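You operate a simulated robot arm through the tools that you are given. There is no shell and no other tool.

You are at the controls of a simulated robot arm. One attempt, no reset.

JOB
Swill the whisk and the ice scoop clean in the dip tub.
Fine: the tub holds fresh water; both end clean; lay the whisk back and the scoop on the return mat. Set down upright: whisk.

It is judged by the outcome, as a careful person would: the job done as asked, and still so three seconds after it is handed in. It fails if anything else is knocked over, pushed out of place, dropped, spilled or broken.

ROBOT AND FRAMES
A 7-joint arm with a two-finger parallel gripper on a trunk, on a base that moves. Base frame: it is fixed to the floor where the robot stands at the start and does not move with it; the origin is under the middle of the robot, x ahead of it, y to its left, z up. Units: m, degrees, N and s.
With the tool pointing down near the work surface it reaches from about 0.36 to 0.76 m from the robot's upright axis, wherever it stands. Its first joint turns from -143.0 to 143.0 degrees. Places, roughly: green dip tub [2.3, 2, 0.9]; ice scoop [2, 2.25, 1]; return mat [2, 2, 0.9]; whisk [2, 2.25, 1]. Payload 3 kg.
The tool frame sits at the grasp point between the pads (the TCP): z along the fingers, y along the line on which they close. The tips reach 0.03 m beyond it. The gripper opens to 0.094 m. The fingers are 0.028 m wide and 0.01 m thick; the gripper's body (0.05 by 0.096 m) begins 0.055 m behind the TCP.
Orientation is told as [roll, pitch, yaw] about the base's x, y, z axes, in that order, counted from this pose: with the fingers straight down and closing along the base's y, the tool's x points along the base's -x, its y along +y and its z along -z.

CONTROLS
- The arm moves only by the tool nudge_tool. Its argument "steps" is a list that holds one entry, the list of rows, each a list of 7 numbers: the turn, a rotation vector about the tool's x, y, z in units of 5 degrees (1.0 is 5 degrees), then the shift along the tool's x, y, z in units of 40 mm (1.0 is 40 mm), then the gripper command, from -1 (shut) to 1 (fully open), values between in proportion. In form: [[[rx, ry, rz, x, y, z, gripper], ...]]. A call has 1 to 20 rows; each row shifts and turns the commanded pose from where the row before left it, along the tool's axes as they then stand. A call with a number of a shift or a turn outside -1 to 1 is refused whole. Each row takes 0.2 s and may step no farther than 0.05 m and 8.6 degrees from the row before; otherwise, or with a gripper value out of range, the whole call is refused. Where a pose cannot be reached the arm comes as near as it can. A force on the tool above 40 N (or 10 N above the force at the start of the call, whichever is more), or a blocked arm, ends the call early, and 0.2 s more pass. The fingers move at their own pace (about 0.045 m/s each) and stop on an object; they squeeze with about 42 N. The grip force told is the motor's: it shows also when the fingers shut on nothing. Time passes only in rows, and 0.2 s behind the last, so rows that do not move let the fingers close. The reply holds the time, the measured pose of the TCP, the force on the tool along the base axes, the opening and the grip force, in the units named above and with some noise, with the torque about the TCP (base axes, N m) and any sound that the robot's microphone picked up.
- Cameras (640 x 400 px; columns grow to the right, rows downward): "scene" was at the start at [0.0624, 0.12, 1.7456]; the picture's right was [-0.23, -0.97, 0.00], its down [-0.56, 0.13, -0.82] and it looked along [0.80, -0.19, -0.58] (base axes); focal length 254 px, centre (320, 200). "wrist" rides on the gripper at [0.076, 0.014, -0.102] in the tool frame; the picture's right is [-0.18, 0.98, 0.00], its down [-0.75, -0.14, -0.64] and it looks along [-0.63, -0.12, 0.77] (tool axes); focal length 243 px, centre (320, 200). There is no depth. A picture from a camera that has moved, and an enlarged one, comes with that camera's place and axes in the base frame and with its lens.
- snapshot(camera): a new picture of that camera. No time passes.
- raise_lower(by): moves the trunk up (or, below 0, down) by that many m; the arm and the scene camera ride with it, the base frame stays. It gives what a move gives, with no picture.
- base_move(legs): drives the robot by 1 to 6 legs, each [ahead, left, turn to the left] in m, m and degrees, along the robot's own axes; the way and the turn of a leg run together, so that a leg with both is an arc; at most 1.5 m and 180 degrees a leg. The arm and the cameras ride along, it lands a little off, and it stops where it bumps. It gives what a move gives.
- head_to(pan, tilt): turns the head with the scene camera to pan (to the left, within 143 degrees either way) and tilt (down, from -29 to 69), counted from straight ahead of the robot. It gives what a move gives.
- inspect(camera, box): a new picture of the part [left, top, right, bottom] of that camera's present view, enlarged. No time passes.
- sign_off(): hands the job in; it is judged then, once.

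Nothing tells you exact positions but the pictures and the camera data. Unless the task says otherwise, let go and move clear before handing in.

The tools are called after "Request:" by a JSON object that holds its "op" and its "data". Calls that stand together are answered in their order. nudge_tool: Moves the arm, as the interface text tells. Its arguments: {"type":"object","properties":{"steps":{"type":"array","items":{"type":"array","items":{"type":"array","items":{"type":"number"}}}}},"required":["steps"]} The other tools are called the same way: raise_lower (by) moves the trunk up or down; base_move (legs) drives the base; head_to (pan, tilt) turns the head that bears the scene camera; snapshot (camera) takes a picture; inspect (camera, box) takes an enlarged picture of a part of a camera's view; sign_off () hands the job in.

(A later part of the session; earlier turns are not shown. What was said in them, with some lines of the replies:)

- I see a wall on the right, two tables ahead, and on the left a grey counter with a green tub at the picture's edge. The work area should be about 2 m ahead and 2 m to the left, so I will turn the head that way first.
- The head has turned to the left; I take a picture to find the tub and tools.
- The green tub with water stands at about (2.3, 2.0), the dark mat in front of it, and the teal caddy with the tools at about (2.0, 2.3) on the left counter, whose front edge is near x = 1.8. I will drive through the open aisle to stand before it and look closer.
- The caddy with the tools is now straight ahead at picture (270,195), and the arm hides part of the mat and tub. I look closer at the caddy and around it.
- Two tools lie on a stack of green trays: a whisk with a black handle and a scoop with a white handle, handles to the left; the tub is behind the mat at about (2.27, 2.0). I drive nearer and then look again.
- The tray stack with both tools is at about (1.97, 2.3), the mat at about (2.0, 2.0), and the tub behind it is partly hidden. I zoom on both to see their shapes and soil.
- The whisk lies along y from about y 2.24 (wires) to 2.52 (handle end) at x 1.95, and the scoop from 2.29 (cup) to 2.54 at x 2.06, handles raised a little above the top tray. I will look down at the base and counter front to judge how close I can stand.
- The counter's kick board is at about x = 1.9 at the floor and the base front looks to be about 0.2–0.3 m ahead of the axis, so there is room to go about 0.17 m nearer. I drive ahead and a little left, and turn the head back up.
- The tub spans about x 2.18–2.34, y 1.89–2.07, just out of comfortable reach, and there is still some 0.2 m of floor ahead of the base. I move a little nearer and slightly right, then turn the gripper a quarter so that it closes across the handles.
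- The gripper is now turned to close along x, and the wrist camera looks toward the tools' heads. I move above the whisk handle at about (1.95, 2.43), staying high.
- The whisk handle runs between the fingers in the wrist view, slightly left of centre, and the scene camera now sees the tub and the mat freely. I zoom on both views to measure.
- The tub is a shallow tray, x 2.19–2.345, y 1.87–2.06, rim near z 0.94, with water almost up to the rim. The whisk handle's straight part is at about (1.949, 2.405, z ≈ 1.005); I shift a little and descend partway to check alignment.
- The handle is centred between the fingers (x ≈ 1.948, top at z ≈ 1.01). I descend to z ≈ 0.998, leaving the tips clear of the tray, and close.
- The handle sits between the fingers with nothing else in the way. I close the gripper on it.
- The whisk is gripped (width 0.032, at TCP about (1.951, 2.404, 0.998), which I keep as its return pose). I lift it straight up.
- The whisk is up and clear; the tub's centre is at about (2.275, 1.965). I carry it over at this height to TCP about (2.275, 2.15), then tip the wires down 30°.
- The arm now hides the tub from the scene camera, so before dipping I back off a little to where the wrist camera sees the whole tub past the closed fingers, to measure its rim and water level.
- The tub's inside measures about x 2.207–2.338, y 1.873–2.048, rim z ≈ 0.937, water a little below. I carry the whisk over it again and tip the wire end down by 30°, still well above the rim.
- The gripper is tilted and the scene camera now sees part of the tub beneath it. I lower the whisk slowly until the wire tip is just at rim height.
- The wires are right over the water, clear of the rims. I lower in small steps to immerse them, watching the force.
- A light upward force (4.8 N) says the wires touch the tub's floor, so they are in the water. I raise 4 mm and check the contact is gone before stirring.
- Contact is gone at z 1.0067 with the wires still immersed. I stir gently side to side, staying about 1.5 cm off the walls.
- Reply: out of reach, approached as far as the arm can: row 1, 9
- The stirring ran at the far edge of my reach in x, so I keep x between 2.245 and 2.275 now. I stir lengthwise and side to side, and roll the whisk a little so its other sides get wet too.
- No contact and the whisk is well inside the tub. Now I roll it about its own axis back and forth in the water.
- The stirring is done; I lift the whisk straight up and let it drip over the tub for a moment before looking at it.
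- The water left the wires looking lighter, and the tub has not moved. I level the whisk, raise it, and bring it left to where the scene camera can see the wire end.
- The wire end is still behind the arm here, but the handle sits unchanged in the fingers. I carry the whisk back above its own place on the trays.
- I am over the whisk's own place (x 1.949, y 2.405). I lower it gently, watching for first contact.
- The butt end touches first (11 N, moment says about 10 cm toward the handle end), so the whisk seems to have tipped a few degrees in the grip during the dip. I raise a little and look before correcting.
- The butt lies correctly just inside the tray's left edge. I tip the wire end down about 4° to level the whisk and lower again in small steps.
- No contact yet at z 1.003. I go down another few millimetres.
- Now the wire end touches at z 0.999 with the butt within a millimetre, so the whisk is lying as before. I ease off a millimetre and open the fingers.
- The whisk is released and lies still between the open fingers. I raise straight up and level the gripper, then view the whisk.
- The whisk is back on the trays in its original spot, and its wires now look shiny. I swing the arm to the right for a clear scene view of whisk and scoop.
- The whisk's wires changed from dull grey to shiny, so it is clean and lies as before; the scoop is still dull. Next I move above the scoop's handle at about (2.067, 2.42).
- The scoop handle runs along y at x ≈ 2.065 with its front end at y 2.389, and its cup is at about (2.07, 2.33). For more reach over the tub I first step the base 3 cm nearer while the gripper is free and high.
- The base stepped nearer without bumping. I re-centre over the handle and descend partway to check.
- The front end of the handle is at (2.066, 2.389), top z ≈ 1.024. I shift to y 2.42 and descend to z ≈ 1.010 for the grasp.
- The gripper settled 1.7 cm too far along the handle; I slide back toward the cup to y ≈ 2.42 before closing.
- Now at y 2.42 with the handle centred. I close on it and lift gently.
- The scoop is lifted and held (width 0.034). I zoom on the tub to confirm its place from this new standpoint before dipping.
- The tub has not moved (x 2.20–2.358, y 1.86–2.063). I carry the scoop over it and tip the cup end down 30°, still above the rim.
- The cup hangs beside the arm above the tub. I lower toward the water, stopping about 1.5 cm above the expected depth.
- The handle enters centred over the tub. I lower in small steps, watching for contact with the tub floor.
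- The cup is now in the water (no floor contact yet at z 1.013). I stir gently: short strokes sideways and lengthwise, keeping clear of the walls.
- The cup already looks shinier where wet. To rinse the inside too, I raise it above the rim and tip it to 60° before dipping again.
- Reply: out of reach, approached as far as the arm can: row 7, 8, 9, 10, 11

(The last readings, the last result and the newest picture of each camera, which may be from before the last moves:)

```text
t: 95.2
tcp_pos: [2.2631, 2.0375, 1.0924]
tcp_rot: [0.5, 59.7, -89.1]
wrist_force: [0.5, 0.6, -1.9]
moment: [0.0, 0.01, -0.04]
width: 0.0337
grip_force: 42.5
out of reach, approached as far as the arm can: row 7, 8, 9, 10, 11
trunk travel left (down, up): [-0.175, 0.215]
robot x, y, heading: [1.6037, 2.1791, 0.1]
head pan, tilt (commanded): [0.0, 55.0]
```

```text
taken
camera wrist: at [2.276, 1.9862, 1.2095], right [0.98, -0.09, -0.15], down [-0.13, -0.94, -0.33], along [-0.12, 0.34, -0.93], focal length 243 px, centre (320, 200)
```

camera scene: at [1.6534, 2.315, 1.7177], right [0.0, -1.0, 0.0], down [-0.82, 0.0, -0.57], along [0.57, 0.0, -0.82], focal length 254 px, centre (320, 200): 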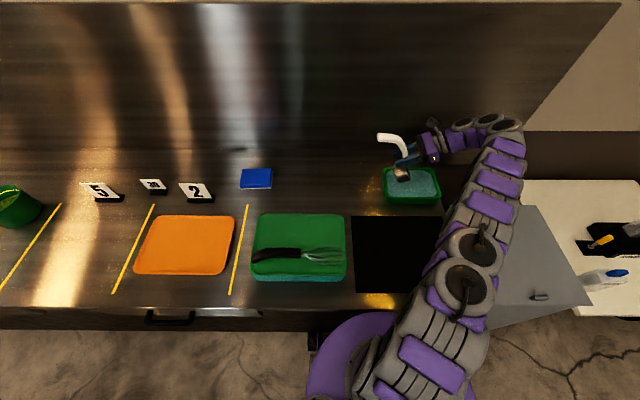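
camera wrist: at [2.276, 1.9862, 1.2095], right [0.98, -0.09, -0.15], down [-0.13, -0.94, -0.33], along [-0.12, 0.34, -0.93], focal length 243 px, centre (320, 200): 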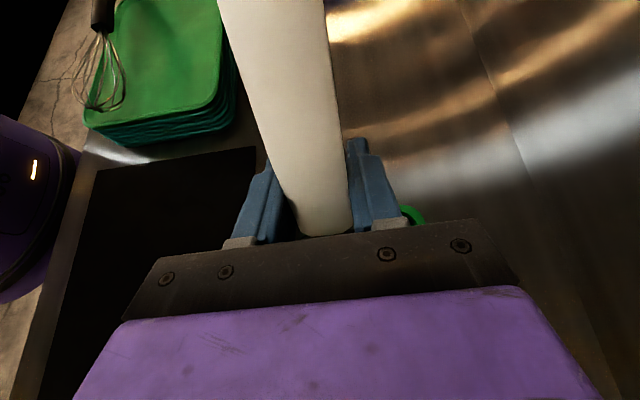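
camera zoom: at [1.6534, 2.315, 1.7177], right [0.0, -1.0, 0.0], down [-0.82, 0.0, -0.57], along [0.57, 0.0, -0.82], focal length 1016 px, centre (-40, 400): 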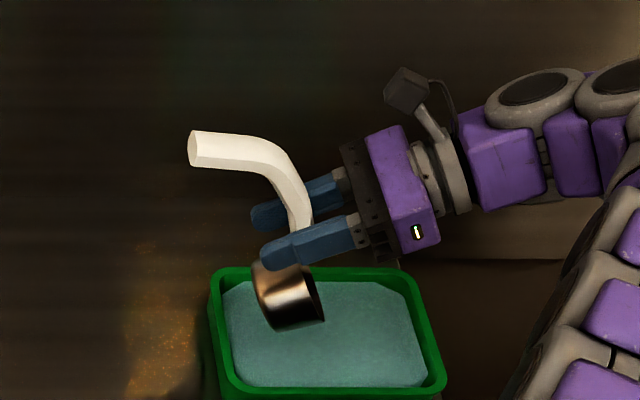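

The cup's outside now shines clean, and this view of it is clear; 60° is at my reach limit. For a thorough rinse of the inside I return to 45° and centre the cup over the tub again.

Request:
{"op": "nudge_tool", "data": {"steps": [[[0, -1, 0, 0, 0, 0, -1], [0, -1, 0, 0, 0, 0, -1], [0, -1, 0, 0, 0, 0, -1], [0, 0, 0, -0.4, 0.1, -0.4, -1], [0, 0, 0, -0.4, 0.1, -0.4, -1], [0, 0, 0, 0, 0, 0, -1], [0, 0, 0, 0, 0, 0, -1]]]}}

Request:
{"op": "inspect", "data": {"camera": "scene", "box": [360, 100, 460, 200]}}

```text
t: 96.8
tcp_pos: [2.2655, 2.0017, 1.0977]
tcp_rot: [0.4, 44.7, -89.3]
wrist_force: [-0.8, -0.6, -1.3]
moment: [-0.03, 0.03, 0.03]
width: 0.0335
grip_force: 42.3
out of reach, approached as far as the arm can: row 5
trunk travel left (down, up): [-0.175, 0.215]
robot x, y, heading: [1.6039, 2.1792, 0.1]
head pan, tilt (commanded): [0.0, 55.0]
```

```text
4.00 times, centred on (410, 150) of scene
camera zoom: at [1.6531, 2.318, 1.7175], right [0.0, -1.0, 0.0], down [-0.82, 0.0, -0.57], along [0.57, 0.0, -0.82], focal length 1016 px, centre (-40, 400)
```

zoom: 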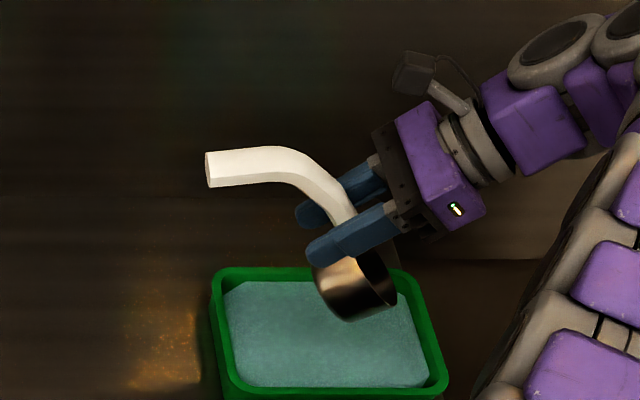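

The cup is centred over the water at 45°. I lower it in, first to just above the expected floor contact.

Request:
{"op": "nudge_tool", "data": {"steps": [[[0, 0, 0, -0.38, 0.05, 0.34, -1], [0, 0, 0, -0.38, 0.05, 0.34, -1], [0, 0, 0, -0.3, 0.05, 0.27, -1], [0, 0, 0, 0, 0, 0, -1]]]}}

Request:
{"op": "inspect", "data": {"camera": "scene", "box": [360, 100, 460, 200]}}

```text
t: 97.8
tcp_pos: [2.2714, 1.9986, 1.0382]
tcp_rot: [0.4, 44.9, -89.3]
wrist_force: [-1.0, 0.1, -1.0]
moment: [-0.04, 0.01, -0.01]
width: 0.034
grip_force: 42.2
trunk travel left (down, up): [-0.175, 0.215]
robot x, y, heading: [1.6002, 2.1803, -0.3]
head pan, tilt (commanded): [0.0, 55.0]
```

```text
4.00 times, centred on (410, 150) of scene
camera zoom: at [1.6533, 2.3152, 1.7177], right [0.0, -1.0, 0.0], down [-0.82, 0.0, -0.57], along [0.57, 0.0, -0.82], focal length 1016 px, centre (-40, 400)
```

zoom: 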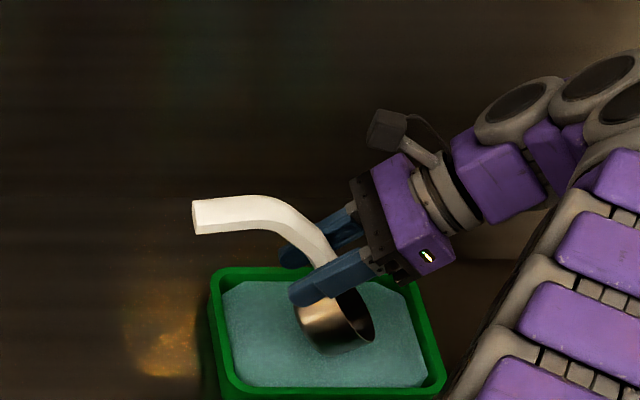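

The cup is just entering the water. I lower a further centimetre in small steps with force watched.

Request:
{"op": "nudge_tool", "data": {"steps": [[[0, 0, 0, -0.055, 0, 0.055, -1], [0, 0, 0, -0.055, 0, 0.055, -1], [0, 0, 0, -0.055, 0, 0.055, -1], [0, 0, 0, 0, 0, 0, -1]]]}}

```text
t: 98.8
tcp_pos: [2.2726, 1.9988, 1.0288]
tcp_rot: [0.3, 44.8, -89.3]
wrist_force: [0.9, 0.4, -0.7]
moment: [-0.01, 0.0, -0.01]
width: 0.0337
grip_force: 42.5
trunk travel left (down, up): [-0.175, 0.215]
robot x, y, heading: [1.6029, 2.1787, -0.1]
head pan, tilt (commanded): [0.0, 55.0]
```

Request:
{"op": "nudge_tool", "data": {"steps": [[[0, 0, 0, -0.055, 0, 0.055, -1], [0, 0, 0, -0.04, 0, 0.04, -1], [0, 0, 0, 0, 0, 0, -1]]]}}

Request:
{"op": "inspect", "data": {"camera": "scene", "box": [360, 100, 460, 200]}}

```text
t: 99.6
tcp_pos: [2.2715, 1.9986, 1.0234]
tcp_rot: [0.4, 44.8, -89.2]
wrist_force: [-0.1, 0.3, -1.2]
moment: [0.04, 0.0, 0.0]
width: 0.0336
grip_force: 42.1
trunk travel left (down, up): [-0.175, 0.215]
robot x, y, heading: [1.6029, 2.1782, -0.2]
head pan, tilt (commanded): [0.0, 55.0]
```

```text
4.00 times, centred on (410, 150) of scene
camera zoom: at [1.6535, 2.3153, 1.7177], right [0.0, -1.0, 0.0], down [-0.82, 0.0, -0.57], along [0.57, 0.0, -0.82], focal length 1016 px, centre (-40, 400)
```

zoom: 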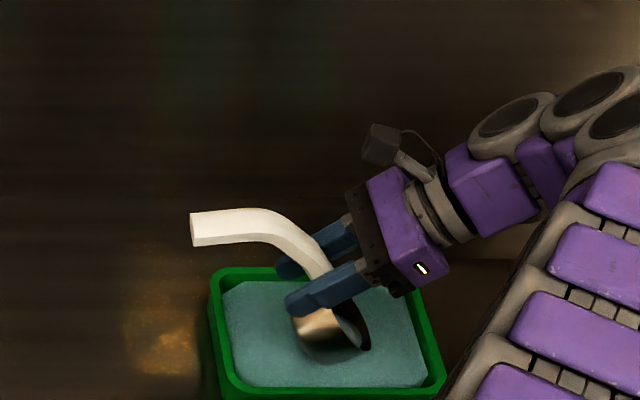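

The cup is dipped with water entering it, and no contact is felt. I swill it around.

Request:
{"op": "nudge_tool", "data": {"steps": [[[0, 0, 0, 0, 0.35, 0, -1], [0, 0, 0, 0, -0.35, 0, -1], [0, 0, 0, 0, -0.35, 0, -1], [0, 0, 0, 0, 0.35, 0, -1], [0, 0, 0, 0, 0.35, 0, -1], [0, 0, 0, 0, -0.35, 0, -1], [0, 0, 0, 0, -0.35, 0, -1], [0, 0, 0, 0, 0.35, 0, -1], [0, 0, 0, -0.35, 0, -0.35, -1], [0, 0, 0, 0.35, 0, 0.35, -1], [0, 0, 0, -0.35, 0, -0.35, -1], [0, 0, 0, 0.35, 0, 0.35, -1], [0, 0, 0, -0.35, 0, -0.35, -1], [0, 0, 0, 0.35, 0, 0.35, -1], [0, 0, 0, 0, 0, 0, -1]]]}}

Request:
{"op": "inspect", "data": {"camera": "scene", "box": [360, 100, 460, 200]}}

```text
t: 102.8
tcp_pos: [2.2617, 2.0025, 1.0285]
tcp_rot: [0.3, 44.7, -89.3]
wrist_force: [-0.3, -0.2, -0.6]
moment: [0.01, -0.04, 0.02]
width: 0.0337
grip_force: 41.7
out of reach, approached as far as the arm can: row 1
trunk travel left (down, up): [-0.175, 0.215]
robot x, y, heading: [1.6033, 2.1783, 0.1]
head pan, tilt (commanded): [0.0, 55.0]
```

```text
4.00 times, centred on (410, 150) of scene
camera zoom: at [1.6538, 2.3178, 1.7175], right [0.0, -1.0, 0.0], down [-0.82, 0.0, -0.57], along [0.57, 0.0, -0.82], focal length 1016 px, centre (-40, 400)
```

zoom: 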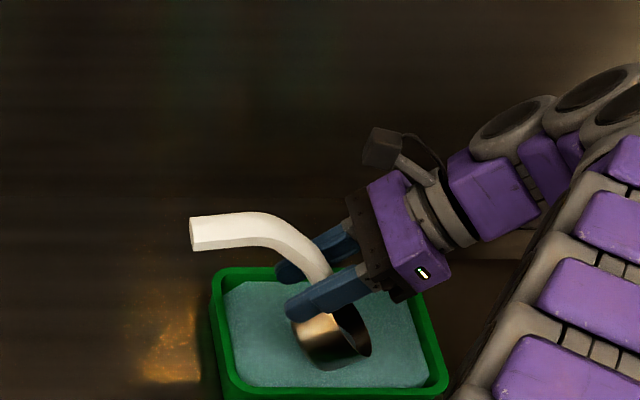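

The swilling is done. I lift the scoop, tip it to 60° over the tub to pour out any water and let it drip.

Request:
{"op": "nudge_tool", "data": {"steps": [[[0, 0, 0, 0.31, 0, -0.31, -1], [0, 0, 0, 0.31, 0, -0.31, -1], [0, 0, 0, 0.31, 0, -0.31, -1], [0, 0, 0, 0.25, 0, -0.25, -1], [0, 1, 0, 0, 0, 0, -1], [0, 1, 0, 0, 0, 0, -1], [0, 1, 0, 0, 0, 0, -1], [0, 0, 0, 0, 0, 0, -1], [0, 0, 0, 0, 0, 0, -1], [0, 0, 0, 0, 0, 0, -1], [0, 0, 0, 0, 0, 0, -1], [0, 0, 0, 0, 0, 0, -1], [0, 0, 0, 0, 0, 0, -1], [0, 0, 0, 0, 0, 0, -1], [0, 0, 0, 0, 0, 0, -1], [0, 0, 0, 0, 0, 0, -1]]]}}

Request:
{"op": "inspect", "data": {"camera": "scene", "box": [360, 100, 460, 200]}}

```text
t: 106.2
tcp_pos: [2.2506, 2.0168, 1.1112]
tcp_rot: [0.5, 57.2, -89.3]
wrist_force: [0.7, 0.9, -1.5]
moment: [0.01, 0.01, 0.05]
width: 0.0341
grip_force: 42.1
out of reach, approached as far as the arm can: row 5, 6, 7
trunk travel left (down, up): [-0.175, 0.215]
robot x, y, heading: [1.6029, 2.1814, -0.2]
head pan, tilt (commanded): [0.0, 55.0]
```

```text
4.00 times, centred on (410, 150) of scene
camera zoom: at [1.6532, 2.3149, 1.7177], right [0.0, -1.0, 0.0], down [-0.82, 0.0, -0.57], along [0.57, 0.0, -0.82], focal length 1016 px, centre (-40, 400)
```

zoom: 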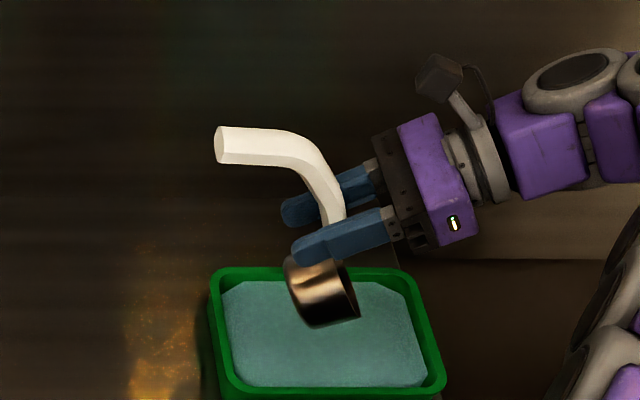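

The cup looks clean and drained, and the tub is in place. I level the scoop again at this height.

Request:
{"op": "nudge_tool", "data": {"steps": [[[0, -1, 0, 0, 0, 0, -1], [0, -1, 0, 0, 0, 0, -1], [0, -1, 0, 0, 0, 0, -1], [0, -1, 0, 0, 0, 0, -1], [0, -1, 0, 0, 0, 0, -1], [0, -1, 0, 0, 0, 0, -1], [0, -1, 0, 0, 0, 0, -1], [0, -1, 0, 0, 0, 0, -1], [0, -1, 0, 0, 0, 0, -1], [0, -1, 0, 0, 0, 0, -1], [0, -1, 0, 0, 0, 0, -1], [0, -0.4, 0, 0, 0, 0, -1], [0, 0, 0, 0, 0, 0, -1], [0, 0, 0, 0, 0, 0, -1]]]}}

Request:
{"op": "snapshot", "data": {"camera": "wrist"}}

Request:
{"op": "snapshot", "data": {"camera": "scene"}}

```text
t: 109.2
tcp_pos: [2.2496, 2.0181, 1.1099]
tcp_rot: [0.2, 2.7, -89.6]
wrist_force: [0.5, -0.9, -0.9]
moment: [0.05, -0.04, 0.02]
width: 0.0337
grip_force: 41.9
trunk travel left (down, up): [-0.175, 0.215]
robot x, y, heading: [1.6023, 2.1837, -0.1]
head pan, tilt (commanded): [0.0, 55.0]
```

```text
taken
camera wrist: at [2.2627, 2.0885, 1.2161], right [0.98, -0.18, 0.0], down [-0.14, -0.78, 0.6], along [-0.11, -0.59, -0.8], focal length 243 px, centre (320, 200)
```

wrist: 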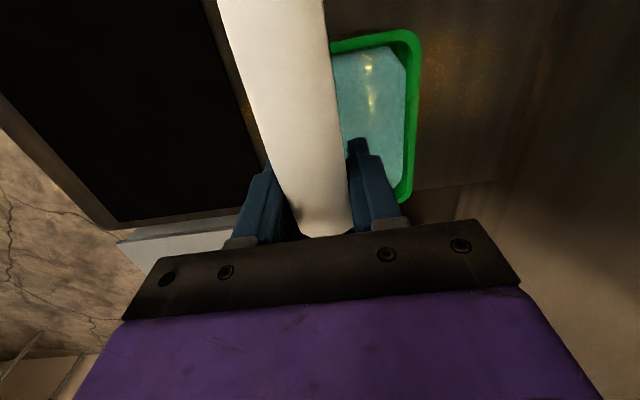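

```text
taken
camera scene: at [1.6532, 2.3173, 1.7175], right [0.0, -1.0, 0.0], down [-0.82, 0.0, -0.57], along [0.57, 0.0, -0.82], focal length 254 px, centre (320, 200)
```

scene: 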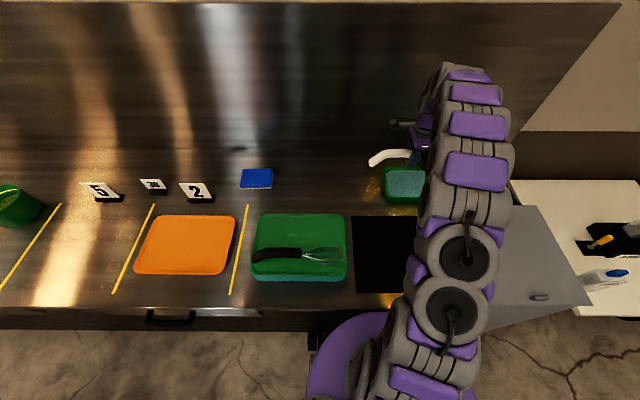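

The tub's water is calm and in place, and the mat spans x 1.87–2.148, y 1.86–2.20. I carry the scoop level to above the mat's middle.

Request:
{"op": "nudge_tool", "data": {"steps": [[[0, -0.6, 0, 0, -0.5, 0, -1], [0, 0, 0, 0.03, -0.86, 0, -1], [0, 0, 0, 0.03, -0.86, 0, -1], [0, 0, 0, 0.03, -0.86, 0, -1], [0, 0, 0, 0.03, -0.86, 0, -1], [0, 0, 0, 0.03, -0.86, 0, -1], [0, 0, 0, 0.03, -0.86, 0, -1], [0, 0, 0, 0.03, -0.3, 0, -1], [0, 0, 0, 0, 0, 0, -1], [0, 0, 0, 0, 0, 0, -1]]]}}

Request:
{"op": "snapshot", "data": {"camera": "wrist"}}

Request:
{"op": "snapshot", "data": {"camera": "scene"}}

```text
t: 111.4
tcp_pos: [2.0095, 2.0251, 1.1101]
tcp_rot: [0.3, -0.2, -89.6]
wrist_force: [0.8, 0.5, -1.2]
moment: [0.06, 0.0, 0.02]
width: 0.0338
grip_force: 41.8
trunk travel left (down, up): [-0.175, 0.215]
robot x, y, heading: [1.6017, 2.1777, -0.0]
head pan, tilt (commanded): [0.0, 55.0]
```

```text
taken
camera wrist: at [2.0221, 2.102, 1.2117], right [0.98, -0.18, 0.01], down [-0.14, -0.75, 0.64], along [-0.11, -0.64, -0.76], focal length 243 px, centre (320, 200)
```

wrist: 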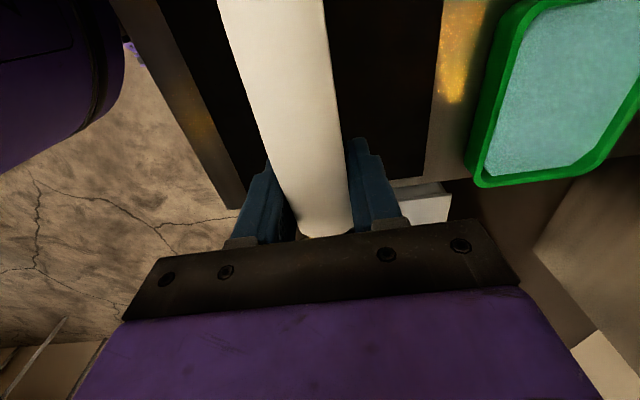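

```text
taken
camera scene: at [1.651, 2.3177, 1.7175], right [0.0, -1.0, 0.0], down [-0.82, 0.0, -0.57], along [0.57, 0.0, -0.82], focal length 254 px, centre (320, 200)
```

scene: 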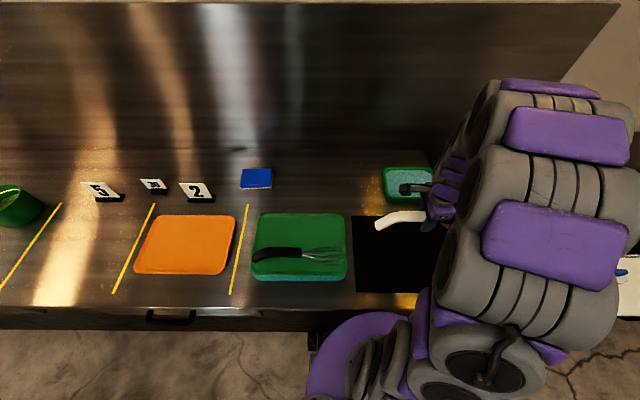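

The scoop is over the middle of the mat. I lower it, first to about 3 cm above expected touch-down.

Request:
{"op": "nudge_tool", "data": {"steps": [[[0, 0, 0, 0, 0, 0.75, -1], [0, 0, 0, 0, 0, 0.75, -1], [0, 0, 0, 0, 0, 0.75, -1], [0, 0, 0, 0, 0, 0.6, -1], [0, 0, 0, 0, 0, 0, -1]]]}}

Request:
{"op": "inspect", "data": {"camera": "scene", "box": [340, 190, 460, 310]}}

```text
t: 112.6
tcp_pos: [2.0113, 2.0244, 0.9952]
tcp_rot: [0.3, -0.3, -89.6]
wrist_force: [-0.2, -0.2, -1.6]
moment: [0.05, 0.01, 0.0]
width: 0.0338
grip_force: 41.7
trunk travel left (down, up): [-0.175, 0.215]
robot x, y, heading: [1.6047, 2.18, 0.1]
head pan, tilt (commanded): [0.0, 55.0]
```

```text
3.33 times, centred on (400, 250) of scene
camera zoom: at [1.6513, 2.3171, 1.7176], right [0.0, -1.0, 0.0], down [-0.82, 0.0, -0.57], along [0.57, 0.0, -0.82], focal length 846 px, centre (53, 33)
```

zoom: 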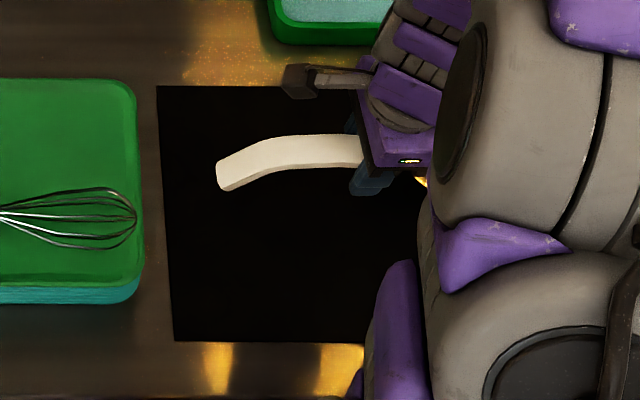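

The handle is well inside the mat's left edge. I lower in small steps to touch-down.

Request:
{"op": "nudge_tool", "data": {"steps": [[[0, 0, 0, 0, 0, 0.2, -1], [0, 0, 0, 0, 0, 0.2, -1], [0, 0, 0, 0, 0, 0.15, -1], [0, 0, 0, 0, 0, 0, -1]]]}}

```text
t: 113.6
tcp_pos: [2.0115, 2.0235, 0.9717]
tcp_rot: [0.4, -0.3, -89.7]
wrist_force: [0.4, -0.4, -1.0]
moment: [0.07, -0.01, 0.04]
width: 0.0337
grip_force: 42.4
trunk travel left (down, up): [-0.175, 0.215]
robot x, y, heading: [1.605, 2.1796, 0.1]
head pan, tilt (commanded): [0.0, 55.0]
```

Request:
{"op": "nudge_tool", "data": {"steps": [[[0, 0, 0, 0, 0, 0.1, -1], [0, 0, 0, 0, 0, 0.1, -1], [0, 0, 0, 0, 0, 0, -1]]]}}

```text
t: 114.4
tcp_pos: [2.0114, 2.024, 0.9645]
tcp_rot: [0.4, -0.2, -89.6]
wrist_force: [-0.1, 0.9, -1.2]
moment: [0.08, 0.01, 0.03]
width: 0.034
grip_force: 42.3
trunk travel left (down, up): [-0.175, 0.215]
robot x, y, heading: [1.6036, 2.179, 0.0]
head pan, tilt (commanded): [0.0, 55.0]
```

Request:
{"op": "nudge_tool", "data": {"steps": [[[0, 0, 0, 0, 0, 0.08, -1], [0, 0, 0, 0, 0, 0, -1]]]}}

```text
t: 115.0
tcp_pos: [2.0122, 2.0254, 0.9623]
tcp_rot: [0.3, -0.3, -89.6]
wrist_force: [-0.6, -0.2, -2.0]
moment: [0.04, 0.02, 0.0]
width: 0.0338
grip_force: 42.0
trunk travel left (down, up): [-0.175, 0.215]
robot x, y, heading: [1.6037, 2.175, 0.1]
head pan, tilt (commanded): [0.0, 55.0]
```

Request:
{"op": "nudge_tool", "data": {"steps": [[[0, 0, 0, 0, 0, 0.08, -1], [0, 0, 0, 0, 0, 0, -1]]]}}

```text
t: 115.6
tcp_pos: [2.0123, 2.0244, 0.9595]
tcp_rot: [0.4, -0.2, -89.5]
wrist_force: [0.1, -0.4, -2.0]
moment: [0.07, 0.04, -0.01]
width: 0.0339
grip_force: 41.9
trunk travel left (down, up): [-0.175, 0.215]
robot x, y, heading: [1.6037, 2.1797, -0.1]
head pan, tilt (commanded): [0.0, 55.0]
```

Request:
{"op": "nudge_tool", "data": {"steps": [[[0, 0, 0, 0, 0, 0.08, -1], [0, 0, 0, 0, 0, 0, -1]]]}}

```text
t: 116.2
tcp_pos: [2.0117, 2.0238, 0.9552]
tcp_rot: [0.4, -0.2, -89.6]
wrist_force: [1.9, -3.5, 10.5]
moment: [1.38, 0.08, -0.08]
width: 0.0339
grip_force: 42.2
trunk travel left (down, up): [-0.175, 0.215]
robot x, y, heading: [1.6033, 2.1807, -0.1]
head pan, tilt (commanded): [0.0, 55.0]
```

The butt touches at z 0.955 as it should, with the cup only a hair above the mat. I ease off slightly and open the fingers slowly.

Request:
{"op": "nudge_tool", "data": {"steps": [[[0, 0, 0, 0, 0, -0.04, -1], [0, 0, 0, 0, 0, 0, -0.2], [0, 0, 0, 0, 0, 0, 0.2], [0, 0, 0, 0, 0, 0, 0.6], [0, 0, 0, 0, 0, 0, 1], [0, 0, 0, 0, 0, 0, 1], [0, 0, 0, 0, 0, 0, 1]]]}}

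Request:
{"op": "snapshot", "data": {"camera": "wrist"}}

Request:
{"op": "inspect", "data": {"camera": "scene", "box": [340, 190, 460, 310]}}

```text
t: 117.8
tcp_pos: [2.0123, 2.024, 0.9592]
tcp_rot: [0.3, -0.2, -89.6]
wrist_force: [-0.2, -0.4, 0.4]
moment: [-0.02, 0.0, 0.02]
width: 0.094
grip_force: 0.0
trunk travel left (down, up): [-0.175, 0.215]
robot x, y, heading: [1.6051, 2.1821, 0.2]
head pan, tilt (commanded): [0.0, 55.0]
```

```text
taken
camera wrist: at [2.0248, 2.101, 1.0594], right [0.98, -0.18, 0.01], down [-0.14, -0.75, 0.64], along [-0.11, -0.64, -0.76], focal length 243 px, centre (320, 200)
```

wrist: 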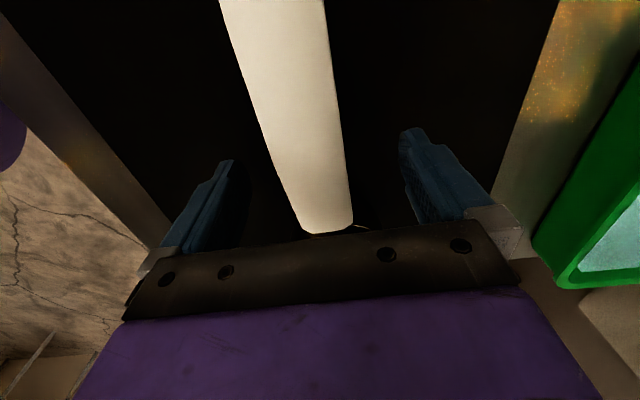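

```text
3.33 times, centred on (400, 250) of scene
camera zoom: at [1.6515, 2.3175, 1.7175], right [0.0, -1.0, 0.0], down [-0.82, 0.0, -0.57], along [0.57, 0.0, -0.82], focal length 846 px, centre (53, 33)
```

zoom: 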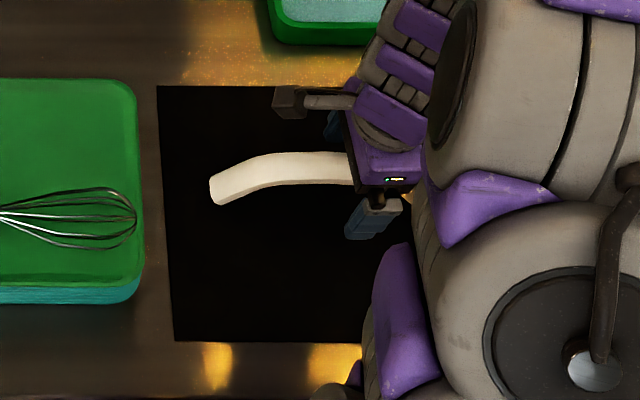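

The scoop is released and stands on the mat. I raise the gripper straight up and then back off to look.

Request:
{"op": "nudge_tool", "data": {"steps": [[[0, 0, 0, 0, 0, -0.3, 1], [0, 0, 0, 0, 0, -0.6, 1], [0, 0, 0, 0, 0, -0.8, 1], [0, 0, 0, 0, 0, -0.8, 1], [0, 0, 0, 0, 0, -0.8, 1], [0, 0, 0, 0, 0, -0.8, 1], [0, 0, 0, 0, 0, -0.8, 1], [0, 0, 0, 0, 0, 0, 1]]]}}

Request:
{"op": "snapshot", "data": {"camera": "wrist"}}

Request:
{"op": "snapshot", "data": {"camera": "scene"}}

```text
t: 119.6
tcp_pos: [2.0115, 2.027, 1.1522]
tcp_rot: [0.2, -0.3, -89.5]
wrist_force: [-0.4, -0.5, -0.3]
moment: [0.01, 0.01, -0.02]
width: 0.0939
grip_force: 0.0
trunk travel left (down, up): [-0.175, 0.215]
robot x, y, heading: [1.6034, 2.1814, 0.2]
head pan, tilt (commanded): [0.0, 55.0]
```

```text
taken
camera wrist: at [2.0237, 2.1026, 1.2536], right [0.98, -0.18, 0.01], down [-0.14, -0.75, 0.65], along [-0.11, -0.64, -0.76], focal length 243 px, centre (320, 200)
```

wrist: 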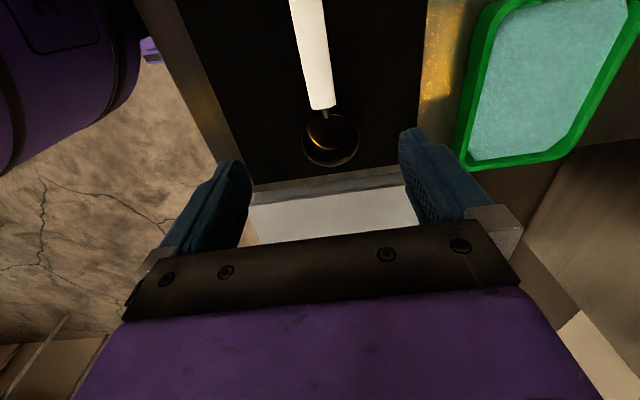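

```text
taken
camera scene: at [1.6511, 2.3182, 1.7175], right [0.0, -1.0, 0.0], down [-0.82, 0.0, -0.57], along [0.57, 0.0, -0.82], focal length 254 px, centre (320, 200)
```

scene: 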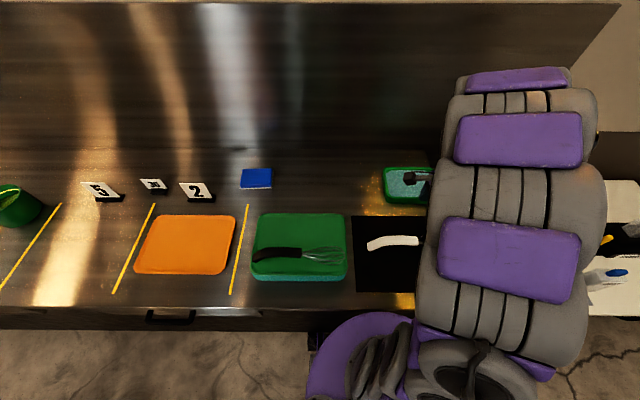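

The scoop rests on the mat with a shiny cup. I zoom in to check its cleanliness, then move the arm aside for an open view of everything.

Request:
{"op": "inspect", "data": {"camera": "wrist", "box": [220, 0, 440, 220]}}

Request:
{"op": "nudge_tool", "data": {"steps": [[[0, 0, 0, 0, 0, -0.9, 1], [0, 0, 0, 0.9, -0.1, -0.1, 1], [0, 0, 0, 0.9, -0.1, 0, 1], [0, 0, 0, 0.9, -0.1, 0, 1], [0, 0, 0, 0.9, -0.1, 0, 1], [0, 0, 0, 0.9, -0.1, 0, 1], [0, 0, 0, 0.9, -0.1, 0, 1], [0, 0, 0, 0.9, -0.1, 0, 1], [0, 0, 0, 0.9, -0.1, 0, 1], [0, 0, 0, 0.9, -0.1, 0, 1], [0, 0, 0, 0.9, -0.1, 0, 1], [0, 0, 0, 0.9, -0.1, 0, 1], [0, 0, 0, 0, 0, 0, 1]]]}}

Request:
{"op": "snapshot", "data": {"camera": "scene"}}

Request:
{"op": "inspect", "data": {"camera": "scene", "box": [330, 150, 480, 310]}}

Request:
{"op": "snapshot", "data": {"camera": "wrist"}}

```text
1.82 times, centred on (330, 110) of wrist
camera zoom: at [2.0237, 2.1026, 1.2536], right [0.98, -0.18, 0.01], down [-0.14, -0.75, 0.65], along [-0.11, -0.64, -0.76], focal length 441 px, centre (302, 364)
```

zoom: 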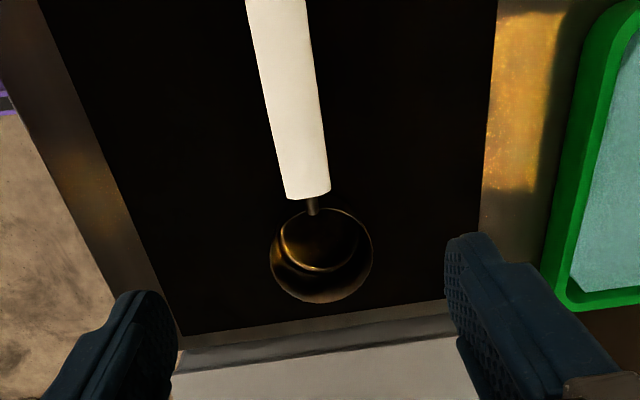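

```text
t: 122.4
tcp_pos: [1.9642, 2.424, 1.1905]
tcp_rot: [-0.1, -0.2, -89.9]
wrist_force: [0.7, 0.3, -0.5]
moment: [0.02, 0.02, 0.01]
width: 0.0939
grip_force: 0.1
trunk travel left (down, up): [-0.175, 0.215]
robot x, y, heading: [1.6021, 2.1778, -0.0]
head pan, tilt (commanded): [0.0, 55.0]
```

```text
taken
camera scene: at [1.6501, 2.3228, 1.7171], right [0.0, -1.0, 0.0], down [-0.82, 0.0, -0.57], along [0.57, 0.0, -0.82], focal length 254 px, centre (320, 200)
```

scene: 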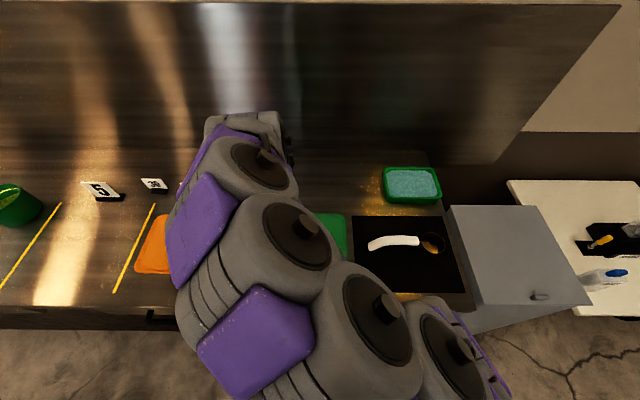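

```text
2.50 times, centred on (405, 230) of scene
camera zoom: at [1.6501, 2.3228, 1.7171], right [0.0, -1.0, 0.0], down [-0.82, 0.0, -0.57], along [0.57, 0.0, -0.82], focal length 635 px, centre (108, 125)
```

zoom: 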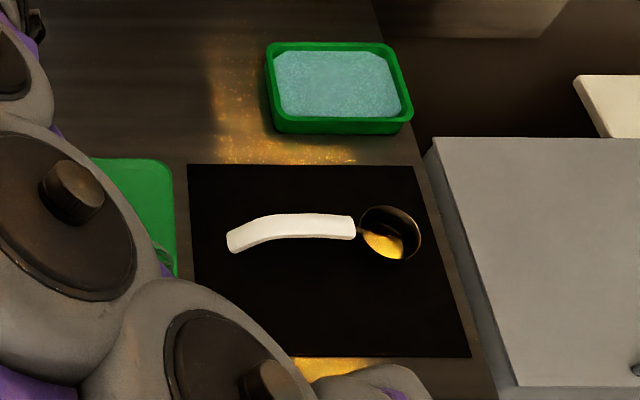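

```text
taken
camera wrist: at [1.9781, 2.4994, 1.2925], right [0.98, -0.18, 0.0], down [-0.14, -0.75, 0.64], along [-0.12, -0.63, -0.76], focal length 243 px, centre (320, 200)
```

wrist: 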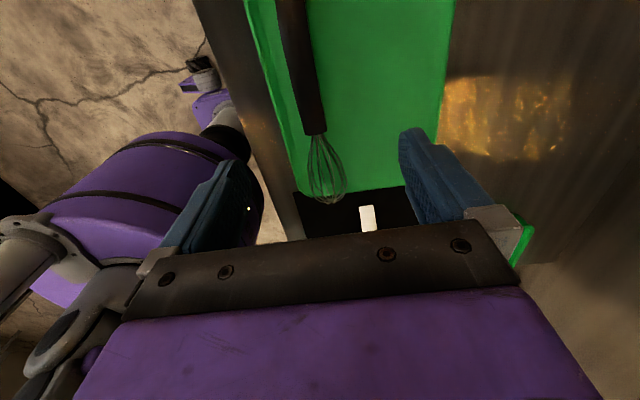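

The scoop lies clean in the middle of the mat, the tub stands where it was, and the whisk lies clean in its original spot on the trays. I raise the empty gripper a little more to be well clear, then hand in.

Request:
{"op": "nudge_tool", "data": {"steps": [[[0, 0, 0, 0, 0, -0.8, 1], [0, 0, 0, 0, 0, -0.8, 1], [0, 0, 0, 0, 0, 0, 1], [0, 0, 0, 0, 0, 0, 1]]]}}

Request:
{"op": "snapshot", "data": {"camera": "wrist"}}

```text
t: 123.4
tcp_pos: [1.9668, 2.4175, 1.2503]
tcp_rot: [-0.7, -0.5, -90.4]
wrist_force: [0.0, 0.6, 0.2]
moment: [0.04, -0.02, 0.02]
width: 0.0942
grip_force: 0.1
trunk travel left (down, up): [-0.175, 0.215]
robot x, y, heading: [1.6043, 2.1803, 0.2]
head pan, tilt (commanded): [0.0, 55.0]
```

```text
taken
camera wrist: at [1.9815, 2.4948, 1.3514], right [0.98, -0.19, -0.01], down [-0.14, -0.75, 0.65], along [-0.13, -0.64, -0.76], focal length 243 px, centre (320, 200)
```

wrist: 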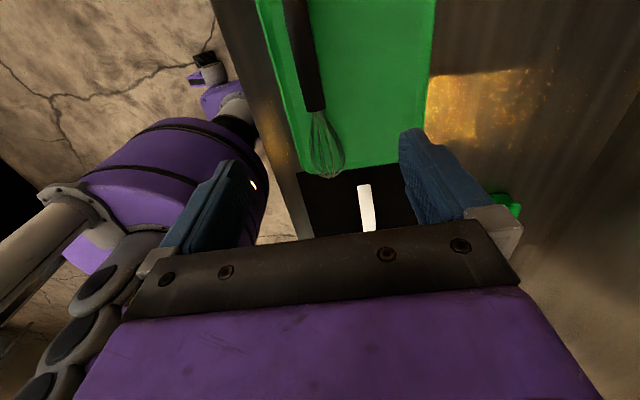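

Everything is at rest: the whisk is clean on the trays, the scoop is clean on the mat, the tub is undisturbed, and the gripper is empty and clear. I hand the job in.

Request:
{"op": "sign_off", "data": {}}

```text
The job is handed in.
```

The whisk and the ice scoop were both swilled in the dip tub and now look clean, and the job is handed in.

- **Whisk:** It is back on the tray stack within about a centimetre of where it started, lying the same way up. Its wires went from dull grey to shiny.
- **Scoop:** It lies in the middle of the return mat, cup upright. The cup shines inside and out.
- **Surroundings:** The tub stayed in place, and I saw nothing knocked over, moved or spilled. The gripper is empty and clear of everything.

While I was lowering the whisk into the tub, the wires touched the floor with about 5 N, and it tipped a few degrees in the grip. I corrected for that when laying it back. I judged cleanliness only by how the tools looked in the pictures.
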